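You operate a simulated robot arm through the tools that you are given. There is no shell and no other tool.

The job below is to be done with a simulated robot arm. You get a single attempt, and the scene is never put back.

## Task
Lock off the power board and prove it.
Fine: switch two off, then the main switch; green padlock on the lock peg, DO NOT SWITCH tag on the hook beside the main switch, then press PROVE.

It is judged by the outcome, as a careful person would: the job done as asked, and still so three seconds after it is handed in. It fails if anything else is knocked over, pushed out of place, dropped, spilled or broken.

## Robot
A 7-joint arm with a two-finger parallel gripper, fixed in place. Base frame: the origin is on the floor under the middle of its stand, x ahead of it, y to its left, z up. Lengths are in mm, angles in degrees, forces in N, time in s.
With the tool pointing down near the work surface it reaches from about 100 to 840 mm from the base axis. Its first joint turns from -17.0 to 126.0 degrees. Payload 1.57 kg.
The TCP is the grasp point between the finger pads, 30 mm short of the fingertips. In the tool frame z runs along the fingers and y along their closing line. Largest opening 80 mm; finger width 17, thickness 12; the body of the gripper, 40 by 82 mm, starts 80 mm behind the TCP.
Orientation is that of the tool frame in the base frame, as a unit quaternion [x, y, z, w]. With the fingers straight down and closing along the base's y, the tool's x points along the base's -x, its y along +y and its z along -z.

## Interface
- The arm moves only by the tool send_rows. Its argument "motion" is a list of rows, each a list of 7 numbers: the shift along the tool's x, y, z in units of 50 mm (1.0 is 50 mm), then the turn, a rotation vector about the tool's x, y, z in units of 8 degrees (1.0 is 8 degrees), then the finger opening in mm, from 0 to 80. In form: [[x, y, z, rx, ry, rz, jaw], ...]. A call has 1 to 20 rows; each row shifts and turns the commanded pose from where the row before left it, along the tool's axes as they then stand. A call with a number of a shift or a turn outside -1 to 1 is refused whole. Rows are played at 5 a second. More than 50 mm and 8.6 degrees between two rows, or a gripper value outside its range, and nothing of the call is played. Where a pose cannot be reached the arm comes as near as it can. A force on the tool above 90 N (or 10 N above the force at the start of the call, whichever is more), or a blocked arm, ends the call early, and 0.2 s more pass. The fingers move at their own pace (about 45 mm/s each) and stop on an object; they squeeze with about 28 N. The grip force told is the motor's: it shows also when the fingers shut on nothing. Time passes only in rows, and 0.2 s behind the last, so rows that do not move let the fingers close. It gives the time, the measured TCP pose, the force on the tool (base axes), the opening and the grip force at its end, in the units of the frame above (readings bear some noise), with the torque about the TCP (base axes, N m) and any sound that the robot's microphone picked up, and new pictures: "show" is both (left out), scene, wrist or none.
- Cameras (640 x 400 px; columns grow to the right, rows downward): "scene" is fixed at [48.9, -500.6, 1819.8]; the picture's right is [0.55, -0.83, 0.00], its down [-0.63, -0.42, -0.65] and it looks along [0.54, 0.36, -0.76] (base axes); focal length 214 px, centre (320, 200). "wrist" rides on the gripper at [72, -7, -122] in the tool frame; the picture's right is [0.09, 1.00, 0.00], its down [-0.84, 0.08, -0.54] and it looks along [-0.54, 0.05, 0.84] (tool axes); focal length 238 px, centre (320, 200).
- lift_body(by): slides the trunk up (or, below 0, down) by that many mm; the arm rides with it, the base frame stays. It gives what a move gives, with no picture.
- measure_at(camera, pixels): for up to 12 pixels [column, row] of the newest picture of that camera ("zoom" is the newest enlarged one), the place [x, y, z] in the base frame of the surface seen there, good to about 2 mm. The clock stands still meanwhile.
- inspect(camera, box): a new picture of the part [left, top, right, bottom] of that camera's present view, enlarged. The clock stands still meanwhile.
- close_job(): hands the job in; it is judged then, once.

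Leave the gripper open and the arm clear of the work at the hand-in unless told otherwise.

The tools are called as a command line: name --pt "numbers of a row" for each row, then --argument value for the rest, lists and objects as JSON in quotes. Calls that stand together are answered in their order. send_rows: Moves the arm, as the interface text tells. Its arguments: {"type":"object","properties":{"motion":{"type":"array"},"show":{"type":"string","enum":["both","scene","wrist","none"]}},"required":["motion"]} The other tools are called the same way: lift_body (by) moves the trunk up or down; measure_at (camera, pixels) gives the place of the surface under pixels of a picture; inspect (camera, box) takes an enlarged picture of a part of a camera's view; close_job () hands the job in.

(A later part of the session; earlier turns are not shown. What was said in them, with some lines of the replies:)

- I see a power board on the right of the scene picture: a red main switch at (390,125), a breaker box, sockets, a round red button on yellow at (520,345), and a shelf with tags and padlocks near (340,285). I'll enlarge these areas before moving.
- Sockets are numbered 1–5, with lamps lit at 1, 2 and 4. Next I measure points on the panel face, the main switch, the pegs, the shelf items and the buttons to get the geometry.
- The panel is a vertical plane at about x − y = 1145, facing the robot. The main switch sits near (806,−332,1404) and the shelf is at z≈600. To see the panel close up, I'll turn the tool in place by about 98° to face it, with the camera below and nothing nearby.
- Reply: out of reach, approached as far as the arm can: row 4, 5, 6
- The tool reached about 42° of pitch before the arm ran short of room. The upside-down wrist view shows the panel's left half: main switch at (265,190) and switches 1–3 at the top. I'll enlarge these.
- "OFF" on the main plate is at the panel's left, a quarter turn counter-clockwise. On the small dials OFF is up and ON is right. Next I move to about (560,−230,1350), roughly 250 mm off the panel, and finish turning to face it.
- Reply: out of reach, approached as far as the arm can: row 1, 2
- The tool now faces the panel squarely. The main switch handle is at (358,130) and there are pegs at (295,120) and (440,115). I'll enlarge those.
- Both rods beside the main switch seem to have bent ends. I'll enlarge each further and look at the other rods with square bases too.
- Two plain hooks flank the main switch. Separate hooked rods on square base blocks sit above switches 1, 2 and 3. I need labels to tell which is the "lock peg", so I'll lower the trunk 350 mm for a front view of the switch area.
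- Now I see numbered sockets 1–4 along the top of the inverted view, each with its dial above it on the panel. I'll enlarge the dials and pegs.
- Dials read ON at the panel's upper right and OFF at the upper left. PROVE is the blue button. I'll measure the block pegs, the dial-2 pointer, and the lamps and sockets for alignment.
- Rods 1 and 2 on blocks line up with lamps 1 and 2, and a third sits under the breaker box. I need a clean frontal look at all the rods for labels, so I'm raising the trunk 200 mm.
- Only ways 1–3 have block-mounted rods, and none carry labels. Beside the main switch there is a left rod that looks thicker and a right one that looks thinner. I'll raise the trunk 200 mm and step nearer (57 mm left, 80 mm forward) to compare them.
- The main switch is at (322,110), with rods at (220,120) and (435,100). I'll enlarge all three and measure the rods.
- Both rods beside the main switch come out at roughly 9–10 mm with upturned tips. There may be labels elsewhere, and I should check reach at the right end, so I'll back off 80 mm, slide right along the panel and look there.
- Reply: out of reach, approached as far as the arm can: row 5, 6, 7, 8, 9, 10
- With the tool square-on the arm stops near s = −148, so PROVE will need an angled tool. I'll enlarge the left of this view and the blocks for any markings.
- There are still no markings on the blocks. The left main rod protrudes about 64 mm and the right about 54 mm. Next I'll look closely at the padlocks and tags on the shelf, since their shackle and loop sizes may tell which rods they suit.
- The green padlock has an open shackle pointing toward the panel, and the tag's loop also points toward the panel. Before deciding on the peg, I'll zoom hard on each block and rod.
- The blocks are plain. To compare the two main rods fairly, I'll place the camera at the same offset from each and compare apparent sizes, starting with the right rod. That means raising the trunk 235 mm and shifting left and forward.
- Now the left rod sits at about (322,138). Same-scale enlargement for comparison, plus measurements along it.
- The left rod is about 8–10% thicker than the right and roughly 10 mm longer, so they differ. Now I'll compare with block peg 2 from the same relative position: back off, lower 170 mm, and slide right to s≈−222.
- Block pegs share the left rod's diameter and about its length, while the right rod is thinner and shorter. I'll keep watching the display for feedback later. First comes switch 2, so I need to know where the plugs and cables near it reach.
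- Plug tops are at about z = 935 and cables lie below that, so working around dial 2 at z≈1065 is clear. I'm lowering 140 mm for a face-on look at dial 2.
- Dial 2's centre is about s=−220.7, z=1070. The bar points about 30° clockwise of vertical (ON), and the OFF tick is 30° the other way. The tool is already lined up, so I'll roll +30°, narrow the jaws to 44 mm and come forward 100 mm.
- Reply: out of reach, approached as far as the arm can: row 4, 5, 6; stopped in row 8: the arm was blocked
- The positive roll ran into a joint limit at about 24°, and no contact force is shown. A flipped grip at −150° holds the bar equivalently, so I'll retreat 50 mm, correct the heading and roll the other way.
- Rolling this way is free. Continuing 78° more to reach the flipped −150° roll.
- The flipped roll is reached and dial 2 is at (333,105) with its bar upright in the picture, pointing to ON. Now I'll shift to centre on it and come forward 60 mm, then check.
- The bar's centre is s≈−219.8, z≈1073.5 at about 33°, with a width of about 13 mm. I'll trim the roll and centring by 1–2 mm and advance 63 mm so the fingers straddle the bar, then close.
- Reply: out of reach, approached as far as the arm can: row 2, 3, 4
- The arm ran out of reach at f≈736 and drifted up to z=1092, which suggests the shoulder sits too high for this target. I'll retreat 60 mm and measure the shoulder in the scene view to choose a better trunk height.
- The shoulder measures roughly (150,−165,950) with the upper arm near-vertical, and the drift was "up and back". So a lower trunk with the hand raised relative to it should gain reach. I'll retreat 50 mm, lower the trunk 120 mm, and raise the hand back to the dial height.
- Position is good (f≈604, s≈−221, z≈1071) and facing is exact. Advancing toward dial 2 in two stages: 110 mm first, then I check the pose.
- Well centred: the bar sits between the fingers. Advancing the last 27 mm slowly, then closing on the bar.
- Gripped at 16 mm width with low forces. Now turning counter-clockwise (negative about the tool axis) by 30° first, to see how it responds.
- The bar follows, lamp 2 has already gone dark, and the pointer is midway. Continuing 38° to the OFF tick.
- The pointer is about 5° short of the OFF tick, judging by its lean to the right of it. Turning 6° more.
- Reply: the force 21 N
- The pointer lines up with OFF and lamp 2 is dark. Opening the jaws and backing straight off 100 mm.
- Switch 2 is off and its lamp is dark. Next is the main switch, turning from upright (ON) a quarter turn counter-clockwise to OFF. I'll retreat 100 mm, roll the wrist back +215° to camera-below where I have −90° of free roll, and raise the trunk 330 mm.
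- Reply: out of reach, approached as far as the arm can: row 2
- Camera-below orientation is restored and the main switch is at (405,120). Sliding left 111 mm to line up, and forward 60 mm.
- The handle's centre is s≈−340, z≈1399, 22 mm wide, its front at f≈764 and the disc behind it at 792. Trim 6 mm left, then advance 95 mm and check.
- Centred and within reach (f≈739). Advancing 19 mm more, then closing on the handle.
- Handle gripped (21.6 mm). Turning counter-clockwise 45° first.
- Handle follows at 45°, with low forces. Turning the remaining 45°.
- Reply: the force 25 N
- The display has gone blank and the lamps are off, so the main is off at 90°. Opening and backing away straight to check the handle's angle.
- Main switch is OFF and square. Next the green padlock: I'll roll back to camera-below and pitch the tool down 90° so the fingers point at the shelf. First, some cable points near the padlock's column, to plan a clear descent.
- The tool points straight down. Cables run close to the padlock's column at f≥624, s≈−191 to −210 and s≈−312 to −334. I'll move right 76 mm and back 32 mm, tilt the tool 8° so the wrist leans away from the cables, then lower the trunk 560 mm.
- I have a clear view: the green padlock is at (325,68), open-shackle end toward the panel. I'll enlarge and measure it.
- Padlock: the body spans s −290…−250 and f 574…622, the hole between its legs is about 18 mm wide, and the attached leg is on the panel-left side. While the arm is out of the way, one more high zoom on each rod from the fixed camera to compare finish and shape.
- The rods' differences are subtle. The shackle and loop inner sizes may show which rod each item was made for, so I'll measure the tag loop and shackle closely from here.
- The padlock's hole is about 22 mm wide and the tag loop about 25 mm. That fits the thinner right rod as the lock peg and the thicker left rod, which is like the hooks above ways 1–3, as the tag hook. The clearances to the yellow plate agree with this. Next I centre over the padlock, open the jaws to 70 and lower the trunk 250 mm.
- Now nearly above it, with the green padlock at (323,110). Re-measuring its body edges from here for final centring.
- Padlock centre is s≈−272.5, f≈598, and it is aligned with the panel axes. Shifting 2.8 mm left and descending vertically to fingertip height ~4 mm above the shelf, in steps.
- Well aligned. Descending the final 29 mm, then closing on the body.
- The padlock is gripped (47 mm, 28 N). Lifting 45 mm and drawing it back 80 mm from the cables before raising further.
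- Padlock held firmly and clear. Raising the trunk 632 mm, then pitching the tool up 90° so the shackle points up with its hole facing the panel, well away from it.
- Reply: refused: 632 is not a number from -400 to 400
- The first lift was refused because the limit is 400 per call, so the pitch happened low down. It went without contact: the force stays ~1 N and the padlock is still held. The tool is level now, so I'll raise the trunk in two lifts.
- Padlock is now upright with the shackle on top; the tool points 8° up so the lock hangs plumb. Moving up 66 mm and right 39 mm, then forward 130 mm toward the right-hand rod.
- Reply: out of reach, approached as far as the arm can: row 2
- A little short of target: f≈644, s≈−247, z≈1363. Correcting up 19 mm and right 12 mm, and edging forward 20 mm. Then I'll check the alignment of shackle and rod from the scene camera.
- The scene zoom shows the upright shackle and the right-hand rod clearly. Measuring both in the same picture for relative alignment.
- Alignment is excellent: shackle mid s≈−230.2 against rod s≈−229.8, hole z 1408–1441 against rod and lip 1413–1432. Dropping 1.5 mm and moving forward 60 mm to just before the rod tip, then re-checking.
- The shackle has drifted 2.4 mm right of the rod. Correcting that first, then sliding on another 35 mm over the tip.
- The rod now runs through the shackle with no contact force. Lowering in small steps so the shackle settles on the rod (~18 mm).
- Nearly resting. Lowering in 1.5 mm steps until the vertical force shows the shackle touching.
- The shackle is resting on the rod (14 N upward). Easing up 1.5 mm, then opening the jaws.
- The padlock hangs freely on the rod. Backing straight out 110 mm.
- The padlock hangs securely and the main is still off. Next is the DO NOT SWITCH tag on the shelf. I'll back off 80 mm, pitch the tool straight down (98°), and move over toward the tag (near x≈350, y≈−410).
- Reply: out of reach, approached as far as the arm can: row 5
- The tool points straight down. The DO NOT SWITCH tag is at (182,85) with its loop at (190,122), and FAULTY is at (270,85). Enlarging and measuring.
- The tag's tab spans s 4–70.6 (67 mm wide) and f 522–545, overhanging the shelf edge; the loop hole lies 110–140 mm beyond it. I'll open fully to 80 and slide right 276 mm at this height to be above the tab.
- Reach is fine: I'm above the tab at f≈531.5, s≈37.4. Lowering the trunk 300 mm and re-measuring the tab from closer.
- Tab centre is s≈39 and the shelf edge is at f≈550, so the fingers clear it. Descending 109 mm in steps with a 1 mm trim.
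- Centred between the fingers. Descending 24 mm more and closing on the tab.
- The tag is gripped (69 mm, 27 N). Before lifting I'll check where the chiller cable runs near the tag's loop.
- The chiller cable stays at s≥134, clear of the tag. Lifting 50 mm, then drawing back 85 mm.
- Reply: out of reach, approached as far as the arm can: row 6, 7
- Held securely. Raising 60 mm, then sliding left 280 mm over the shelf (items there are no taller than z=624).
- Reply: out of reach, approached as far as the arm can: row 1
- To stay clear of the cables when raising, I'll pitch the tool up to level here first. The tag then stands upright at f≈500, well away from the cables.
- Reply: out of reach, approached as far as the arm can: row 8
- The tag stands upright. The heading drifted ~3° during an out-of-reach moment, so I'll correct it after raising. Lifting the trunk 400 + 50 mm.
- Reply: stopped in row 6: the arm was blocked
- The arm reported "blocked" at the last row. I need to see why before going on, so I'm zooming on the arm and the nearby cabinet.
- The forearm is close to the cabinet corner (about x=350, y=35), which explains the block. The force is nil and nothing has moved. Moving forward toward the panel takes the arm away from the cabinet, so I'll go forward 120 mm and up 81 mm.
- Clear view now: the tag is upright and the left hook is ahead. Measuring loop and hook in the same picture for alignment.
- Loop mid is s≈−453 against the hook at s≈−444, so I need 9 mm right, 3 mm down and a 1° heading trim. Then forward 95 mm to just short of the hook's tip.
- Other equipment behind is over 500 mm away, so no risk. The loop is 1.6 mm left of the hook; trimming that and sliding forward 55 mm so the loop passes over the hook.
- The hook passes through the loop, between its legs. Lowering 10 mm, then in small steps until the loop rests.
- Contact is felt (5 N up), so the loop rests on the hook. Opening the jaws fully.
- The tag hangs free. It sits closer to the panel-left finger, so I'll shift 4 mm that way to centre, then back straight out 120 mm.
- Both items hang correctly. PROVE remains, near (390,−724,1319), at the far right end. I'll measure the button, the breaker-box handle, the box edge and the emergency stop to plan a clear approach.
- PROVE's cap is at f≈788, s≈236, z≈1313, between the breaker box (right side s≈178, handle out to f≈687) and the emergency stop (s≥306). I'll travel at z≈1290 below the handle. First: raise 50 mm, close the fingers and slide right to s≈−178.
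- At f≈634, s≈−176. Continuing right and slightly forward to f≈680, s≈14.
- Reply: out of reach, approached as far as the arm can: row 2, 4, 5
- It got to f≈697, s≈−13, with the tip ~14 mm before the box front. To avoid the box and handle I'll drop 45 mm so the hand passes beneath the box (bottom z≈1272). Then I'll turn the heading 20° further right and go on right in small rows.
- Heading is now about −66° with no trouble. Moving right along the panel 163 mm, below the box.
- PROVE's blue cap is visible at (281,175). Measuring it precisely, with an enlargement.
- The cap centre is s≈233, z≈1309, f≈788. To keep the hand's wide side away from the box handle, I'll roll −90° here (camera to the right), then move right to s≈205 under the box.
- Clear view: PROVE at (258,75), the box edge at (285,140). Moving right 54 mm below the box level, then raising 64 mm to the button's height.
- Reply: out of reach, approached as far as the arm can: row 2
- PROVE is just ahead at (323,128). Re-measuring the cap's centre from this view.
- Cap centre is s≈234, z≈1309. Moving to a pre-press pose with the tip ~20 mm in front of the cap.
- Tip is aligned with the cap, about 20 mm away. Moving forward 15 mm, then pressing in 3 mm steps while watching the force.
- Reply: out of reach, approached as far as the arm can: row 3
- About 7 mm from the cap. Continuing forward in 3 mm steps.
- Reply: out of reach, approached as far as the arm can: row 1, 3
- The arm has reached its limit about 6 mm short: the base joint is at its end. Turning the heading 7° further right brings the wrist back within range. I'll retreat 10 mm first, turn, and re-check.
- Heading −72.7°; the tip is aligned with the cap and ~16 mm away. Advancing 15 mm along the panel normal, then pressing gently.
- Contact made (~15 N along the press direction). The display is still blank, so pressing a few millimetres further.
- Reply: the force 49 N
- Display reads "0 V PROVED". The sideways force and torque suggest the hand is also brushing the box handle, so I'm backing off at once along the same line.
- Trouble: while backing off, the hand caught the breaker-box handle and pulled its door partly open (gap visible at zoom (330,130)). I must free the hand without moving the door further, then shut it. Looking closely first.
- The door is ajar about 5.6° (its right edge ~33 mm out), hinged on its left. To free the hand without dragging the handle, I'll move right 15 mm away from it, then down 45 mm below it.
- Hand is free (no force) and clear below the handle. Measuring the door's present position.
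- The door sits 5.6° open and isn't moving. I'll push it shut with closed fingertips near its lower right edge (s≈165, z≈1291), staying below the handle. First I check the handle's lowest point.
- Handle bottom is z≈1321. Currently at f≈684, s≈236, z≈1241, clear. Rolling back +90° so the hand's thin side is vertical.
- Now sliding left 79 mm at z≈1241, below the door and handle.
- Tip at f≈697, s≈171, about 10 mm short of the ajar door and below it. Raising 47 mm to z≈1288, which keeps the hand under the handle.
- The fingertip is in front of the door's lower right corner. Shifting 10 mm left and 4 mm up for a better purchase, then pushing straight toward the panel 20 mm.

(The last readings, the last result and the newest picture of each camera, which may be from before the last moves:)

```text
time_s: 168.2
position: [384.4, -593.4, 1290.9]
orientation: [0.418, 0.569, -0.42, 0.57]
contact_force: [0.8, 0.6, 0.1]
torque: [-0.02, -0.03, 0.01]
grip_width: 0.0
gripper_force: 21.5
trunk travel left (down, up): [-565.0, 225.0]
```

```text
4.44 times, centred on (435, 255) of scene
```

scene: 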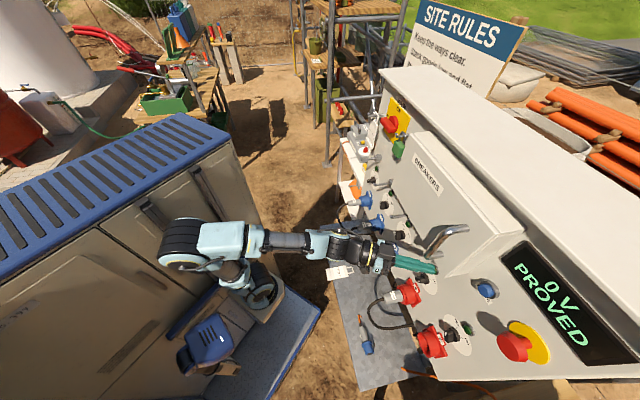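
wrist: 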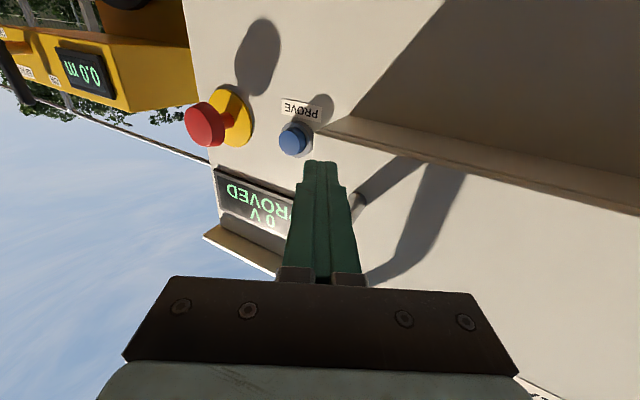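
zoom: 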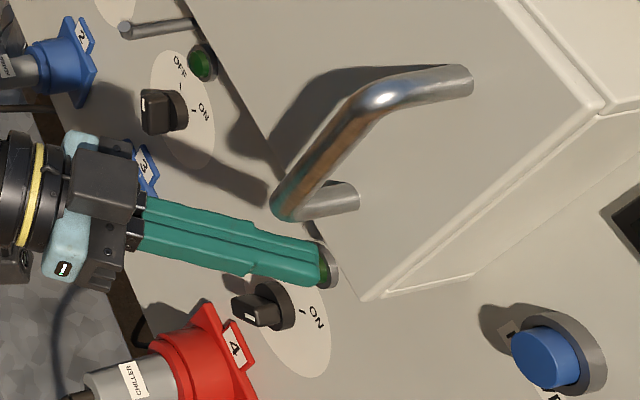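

The door has swung fully shut with the push, and there is no force on the tool. Verifying it's flush by measuring its front face.

measure_at --camera "scene" --pixels '[[480, 236], [470, 245], [455, 258], [430, 180], [425, 170], [405, 160], [412, 250], [428, 255], [448, 233], [463, 262], [500, 225], [440, 240]]'

```text
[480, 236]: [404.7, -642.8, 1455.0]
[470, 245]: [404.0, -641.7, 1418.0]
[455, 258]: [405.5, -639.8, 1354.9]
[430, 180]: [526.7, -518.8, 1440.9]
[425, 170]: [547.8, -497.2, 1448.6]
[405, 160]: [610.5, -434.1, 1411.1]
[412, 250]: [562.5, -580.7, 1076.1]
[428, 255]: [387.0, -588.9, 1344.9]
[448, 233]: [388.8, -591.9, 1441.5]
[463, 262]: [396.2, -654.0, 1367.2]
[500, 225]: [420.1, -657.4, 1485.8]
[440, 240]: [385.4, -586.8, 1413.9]
```

The door front is back at f≈740 and the handle at its original coordinates, so the box is shut as before. The display still shows "0 V PROVED". Now dropping below the handle and withdrawing left along the path I came.

send_rows --pt "0 -0.046 -0.089 0 0 0 0" --pt "0.45 0 0 0 0 0 0" --pt "0.47 0 0 0 0 0 0" --pt "0 0 0 0 0 0 0" --show "none"

send_rows --pt "0 0.62 -0.26 0 0 0 0" --pt "0 0.62 -0.26 0 0 0 0" --pt "0 0.62 -0.26 0 0 0 0" --pt "0 0.62 -0.26 0 0 0 0" --pt "0 0.42 -0.2 0 0 0 0" --pt "0 0 0 0 0 0 0" --show "both"

```text
time_s: 169.2
position: [383.1, -589.0, 1244.9]
orientation: [0.418, 0.57, -0.419, 0.571]
contact_force: [0.0, -0.1, -0.1]
torque: [0.02, 0.01, 0.02]
grip_width: 0.0
gripper_force: 21.2
trunk travel left (down, up): [-565.0, 225.0]
```

```text
time_s: 170.6
position: [502.1, -484.4, 1242.3]
orientation: [0.418, 0.569, -0.421, 0.57]
contact_force: [-0.1, 0.3, -0.4]
torque: [-0.01, -0.01, 0.05]
grip_width: 0.0
gripper_force: 21.3
trunk travel left (down, up): [-565.0, 225.0]
```

scene: 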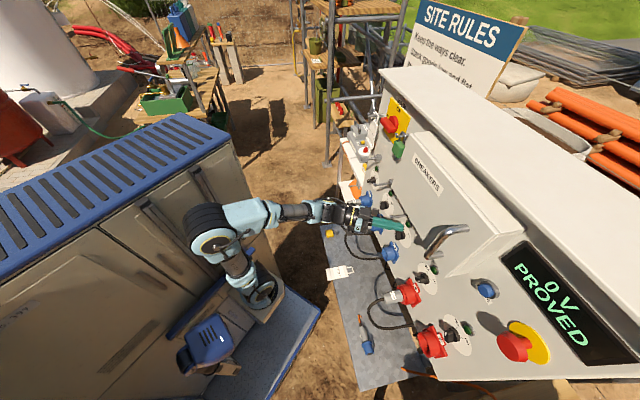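
wrist: 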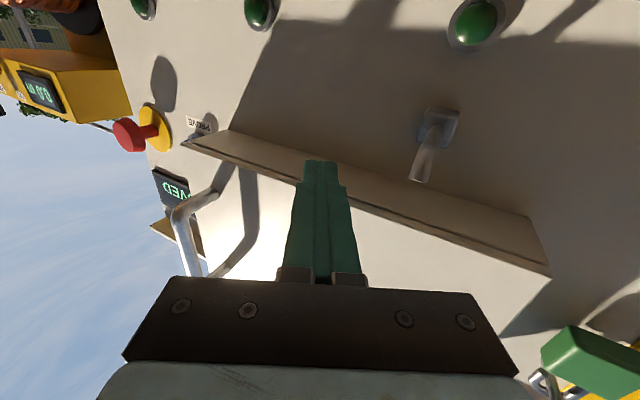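

Clear of the handle, at f≈698, s≈−12. Turning the heading back to face the panel, raising 45 mm, and moving left/back to open space.

lift_body --by 48

send_rows --pt "0 0.3 0 -0.8625 0 0 0" --pt "0 0.3 0 -0.8625 0 0 0" --pt "0 0.3 0 -0.8625 0 0 0" --pt "0 0.3 0 -0.8625 0 0 0" --pt "0 0.7 -0.4 0 0 0 0" --pt "0 0.7 -0.4 0 0 0 0" --pt "0 0.7 -0.4 0 0 0 40" --pt "0 0 -0.4 0 0 0 80" --pt "0 0 0 0 0 0 80" --show "both"

```text
time_s: 171.4
position: [500.8, -485.4, 1292.2]
orientation: [0.418, 0.57, -0.419, 0.57]
contact_force: [0.3, -1.1, 0.2]
torque: [-0.01, -0.03, 0.0]
grip_width: 0.0
gripper_force: 21.9
trunk travel left (down, up): [-613.0, 177.0]
```

```text
time_s: 172.4
position: [528.1, -475.3, 1291.8]
orientation: [0.312, 0.632, -0.302, 0.641]
contact_force: [-59.5, 26.8, 0.4]
torque: [0.07, 0.04, -0.27]
grip_width: 0.0
gripper_force: 21.1
trunk travel left (down, up): [-613.0, 177.0]
stopped in row 4: the force on the tool passed its limit at 106 N (the readings are from after the stop); the commanded pose is now the measured one
```

scene: 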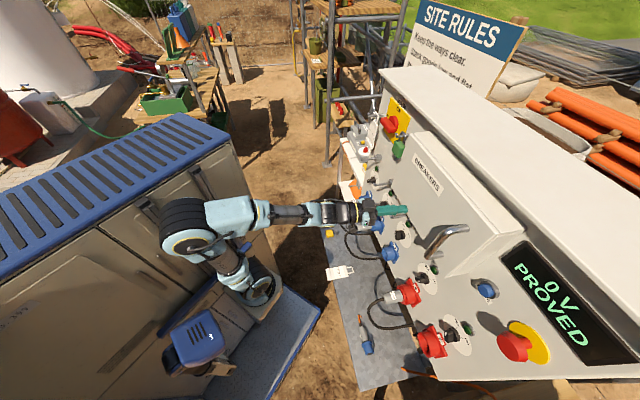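
wrist: 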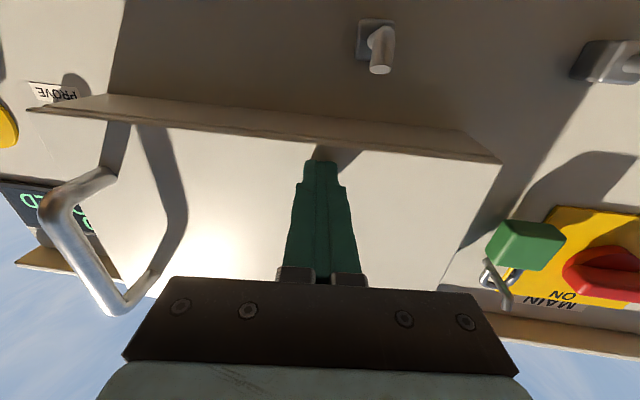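

The fingertip brushed the closed door's face during the turn and the motion stopped. It only pressed the shut door. Backing straight off 40 mm at once.

send_rows --pt "0 0 -0.2 0 0 0 0" --pt "0 0 -0.3 0 0 0 0" --pt "0 0 -0.3 0 0 0 0" --pt "0 0 0 0 0 0 0" --show "both"

measure_at --camera "scene" --pixels '[[480, 236], [470, 245], [430, 180], [405, 160], [428, 255], [440, 240]]'

```text
time_s: 173.4
position: [510.8, -442.7, 1289.6]
orientation: [0.308, 0.636, -0.302, 0.64]
contact_force: [0.5, -0.3, -0.6]
torque: [0.02, 0.0, -0.02]
grip_width: 0.2
gripper_force: 21.2
trunk travel left (down, up): [-613.0, 177.0]
```

scene: 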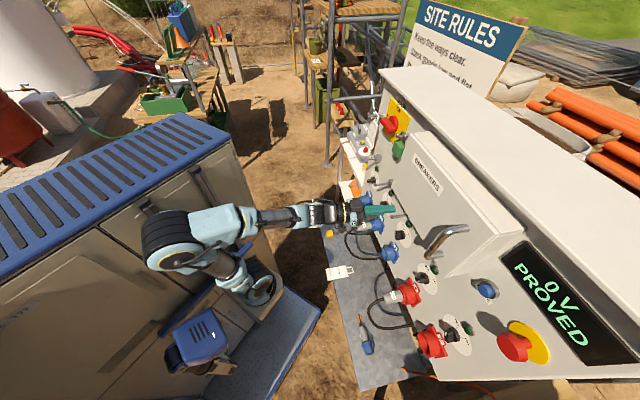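
wrist: 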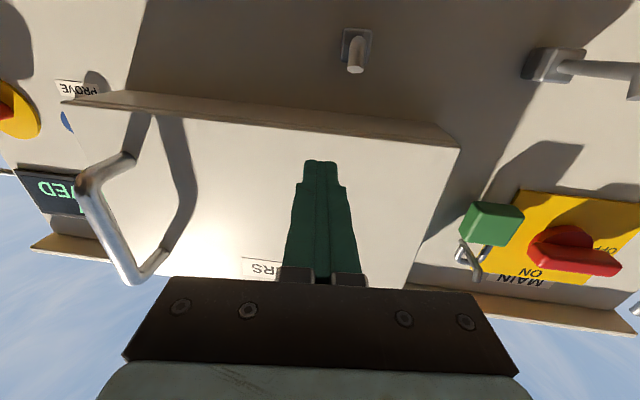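

```text
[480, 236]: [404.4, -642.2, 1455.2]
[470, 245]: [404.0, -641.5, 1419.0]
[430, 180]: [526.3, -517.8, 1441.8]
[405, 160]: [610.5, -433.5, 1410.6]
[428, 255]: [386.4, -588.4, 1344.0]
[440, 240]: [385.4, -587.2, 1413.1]
```

The door is still shut and unchanged. Now moving left 150 mm and back 40 mm, away from everything, then opening the gripper.

send_rows --pt "0 0.5 -0.25 0 0 0 0" --pt "0 0.6 -0.25 0 0 0 0" --pt "0 0.6 -0.25 0 0 0 0" --pt "0 0.6 -0.25 0 0 0 0" --pt "0 0.6 -0.25 0 0 0 0" --pt "0 0 -0.5 0 0 0 60" --pt "0 0 -0.5 0 0 0 80" --pt "0 0 0 0 0 0 80" --show "both"

```text
time_s: 175.2
position: [554.3, -264.7, 1289.9]
orientation: [0.309, 0.636, -0.302, 0.64]
contact_force: [-0.5, -0.3, 0.2]
torque: [-0.02, -0.01, 0.0]
grip_width: 66.1
gripper_force: 0.1
trunk travel left (down, up): [-613.0, 177.0]
```

scene: 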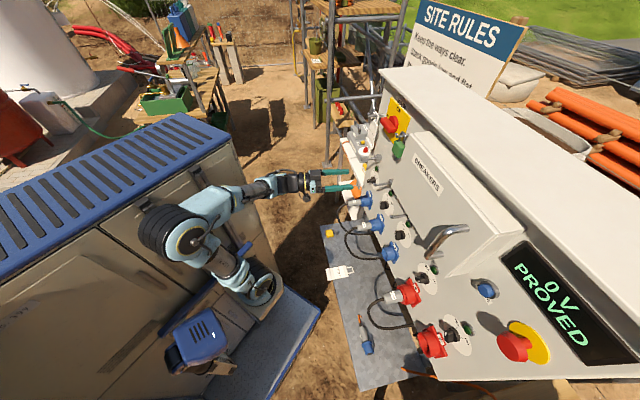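
wrist: 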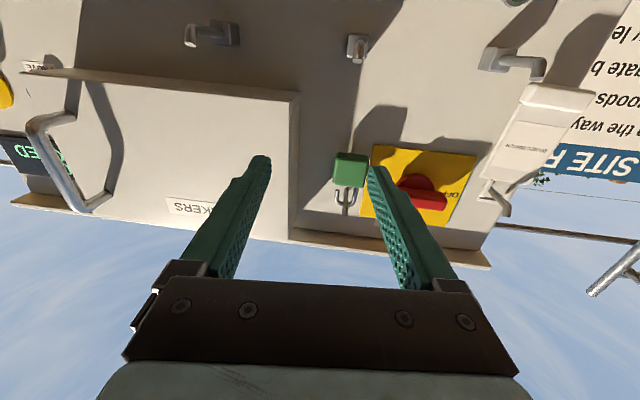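

Arm is clear with the gripper open. A final check of everything: padlock, tag, main switch, dial 2, the shelf items, door and display.

inspect --camera "scene" --box '[345, 95, 465, 170]'

inspect --camera "scene" --box '[315, 165, 475, 365]'

inspect --camera "scene" --box '[370, 165, 450, 215]'

inspect --camera "scene" --box '[420, 210, 640, 370]'

inspect --camera "wrist" --box '[320, 60, 620, 240]'

```text
5.33 times, centred on (405, 132) of scene
```

zoom: 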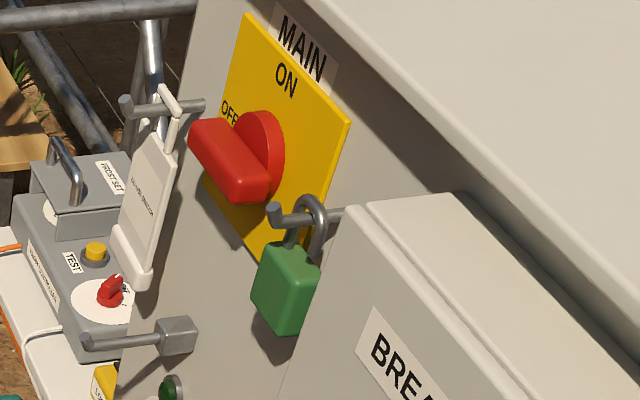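

```text
2.00 times, centred on (395, 265) of scene
```

zoom: 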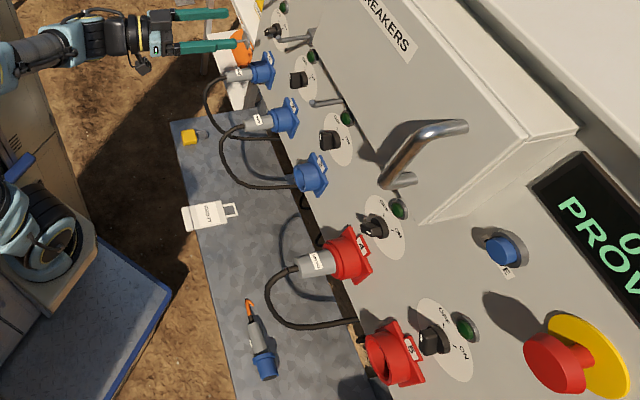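

```text
8.00 times, centred on (410, 190) of scene
```

zoom: 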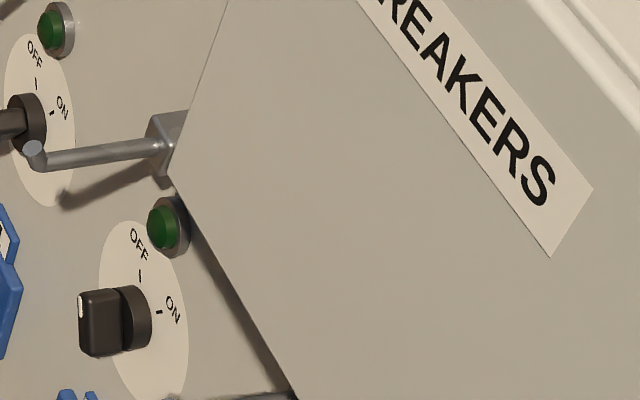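

```text
2.50 times, centred on (530, 290) of scene
```

zoom: 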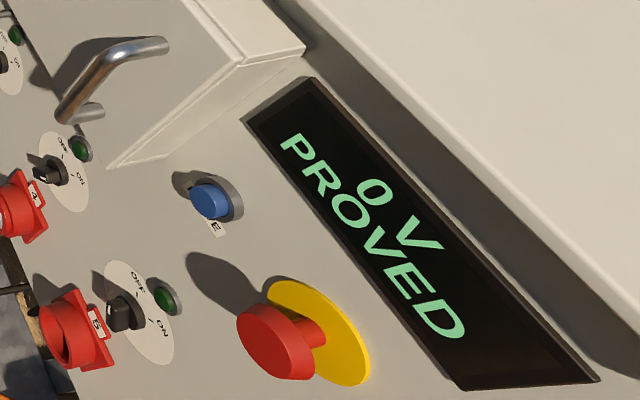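

```text
2.13 times, centred on (470, 150) of wrist
```

zoom: 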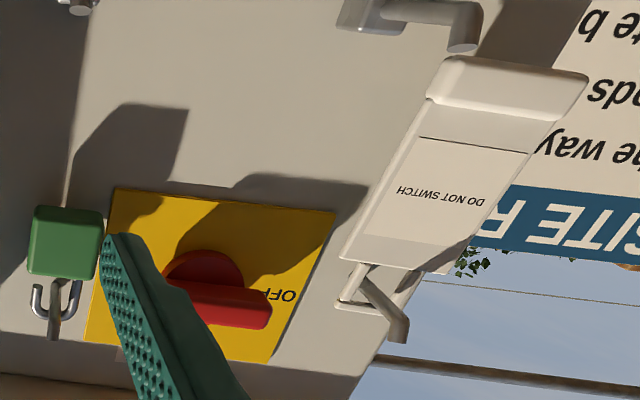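

All is in order: the green padlock is on its peg, the DO NOT SWITCH tag on the hook, main and switch 2 are off, the breaker door is shut, the display shows "0 V PROVED", and other items look undisturbed. One last hold lets the gripper finish opening.

send_rows --pt "0 0 -0.4 0 0 0 80" --pt "0 0 0 0 0 0 80" --pt "0 0 0 0 0 0 80" --show "scene"

```text
time_s: 176.0
position: [540.2, -249.1, 1291.5]
orientation: [0.308, 0.635, -0.3, 0.641]
contact_force: [-0.4, -0.1, -0.2]
torque: [0.0, -0.01, 0.01]
grip_width: 80.1
gripper_force: 0.1
trunk travel left (down, up): [-613.0, 177.0]
```

scene: 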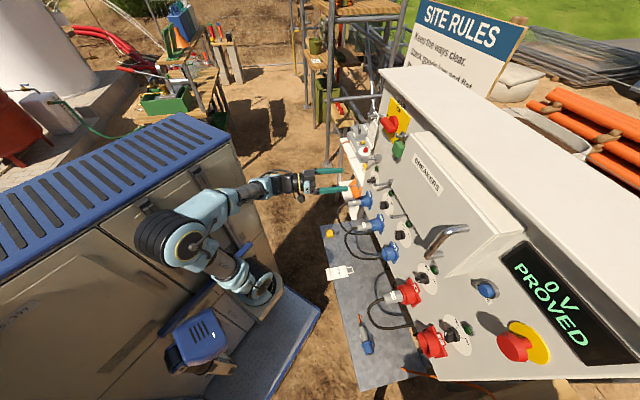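

The gripper is open at 80 mm, the arm is clear of the panel, and the display still reads "0 V PROVED". Handing the job in.

close_job

```text
The job is handed in.
```

I finished the lock-off and handed it in, and the display reads "0 V PROVED". One point is uncertain: which rod is the lock peg. The breaker door also came open briefly while I worked.

- **Switches:** switch two went off first, then the main switch. Lamp 2 and the main display went dark as each turned.
- **Green padlock:** it hangs on the rod to the right of the main switch. None of the rods is labelled. I chose this one because it is thinner and shorter than the others and suits the padlock's narrower shackle. The display doesn't confirm it is the right peg.
- **DO NOT SWITCH tag:** it hangs on the rod to the left of the main switch. This follows from the same reasoning, so if the lock peg is really a different rod, the tag may be wrong too.
- **PROVE:** I pressed it once, after everything else was in place.
- **Breaker box door:** backing away from PROVE, the hand caught the door handle and pulled the door about 6° open. I pushed it shut, and its face and handle measure back where they started. Later the fingertip pressed briefly against the closed door (106 N), and it did not move.

When I handed in, the arm was clear of the panel and the gripper was open. The FAULTY tag, the yellow padlock and the damaged plug on the shelf looked untouched.
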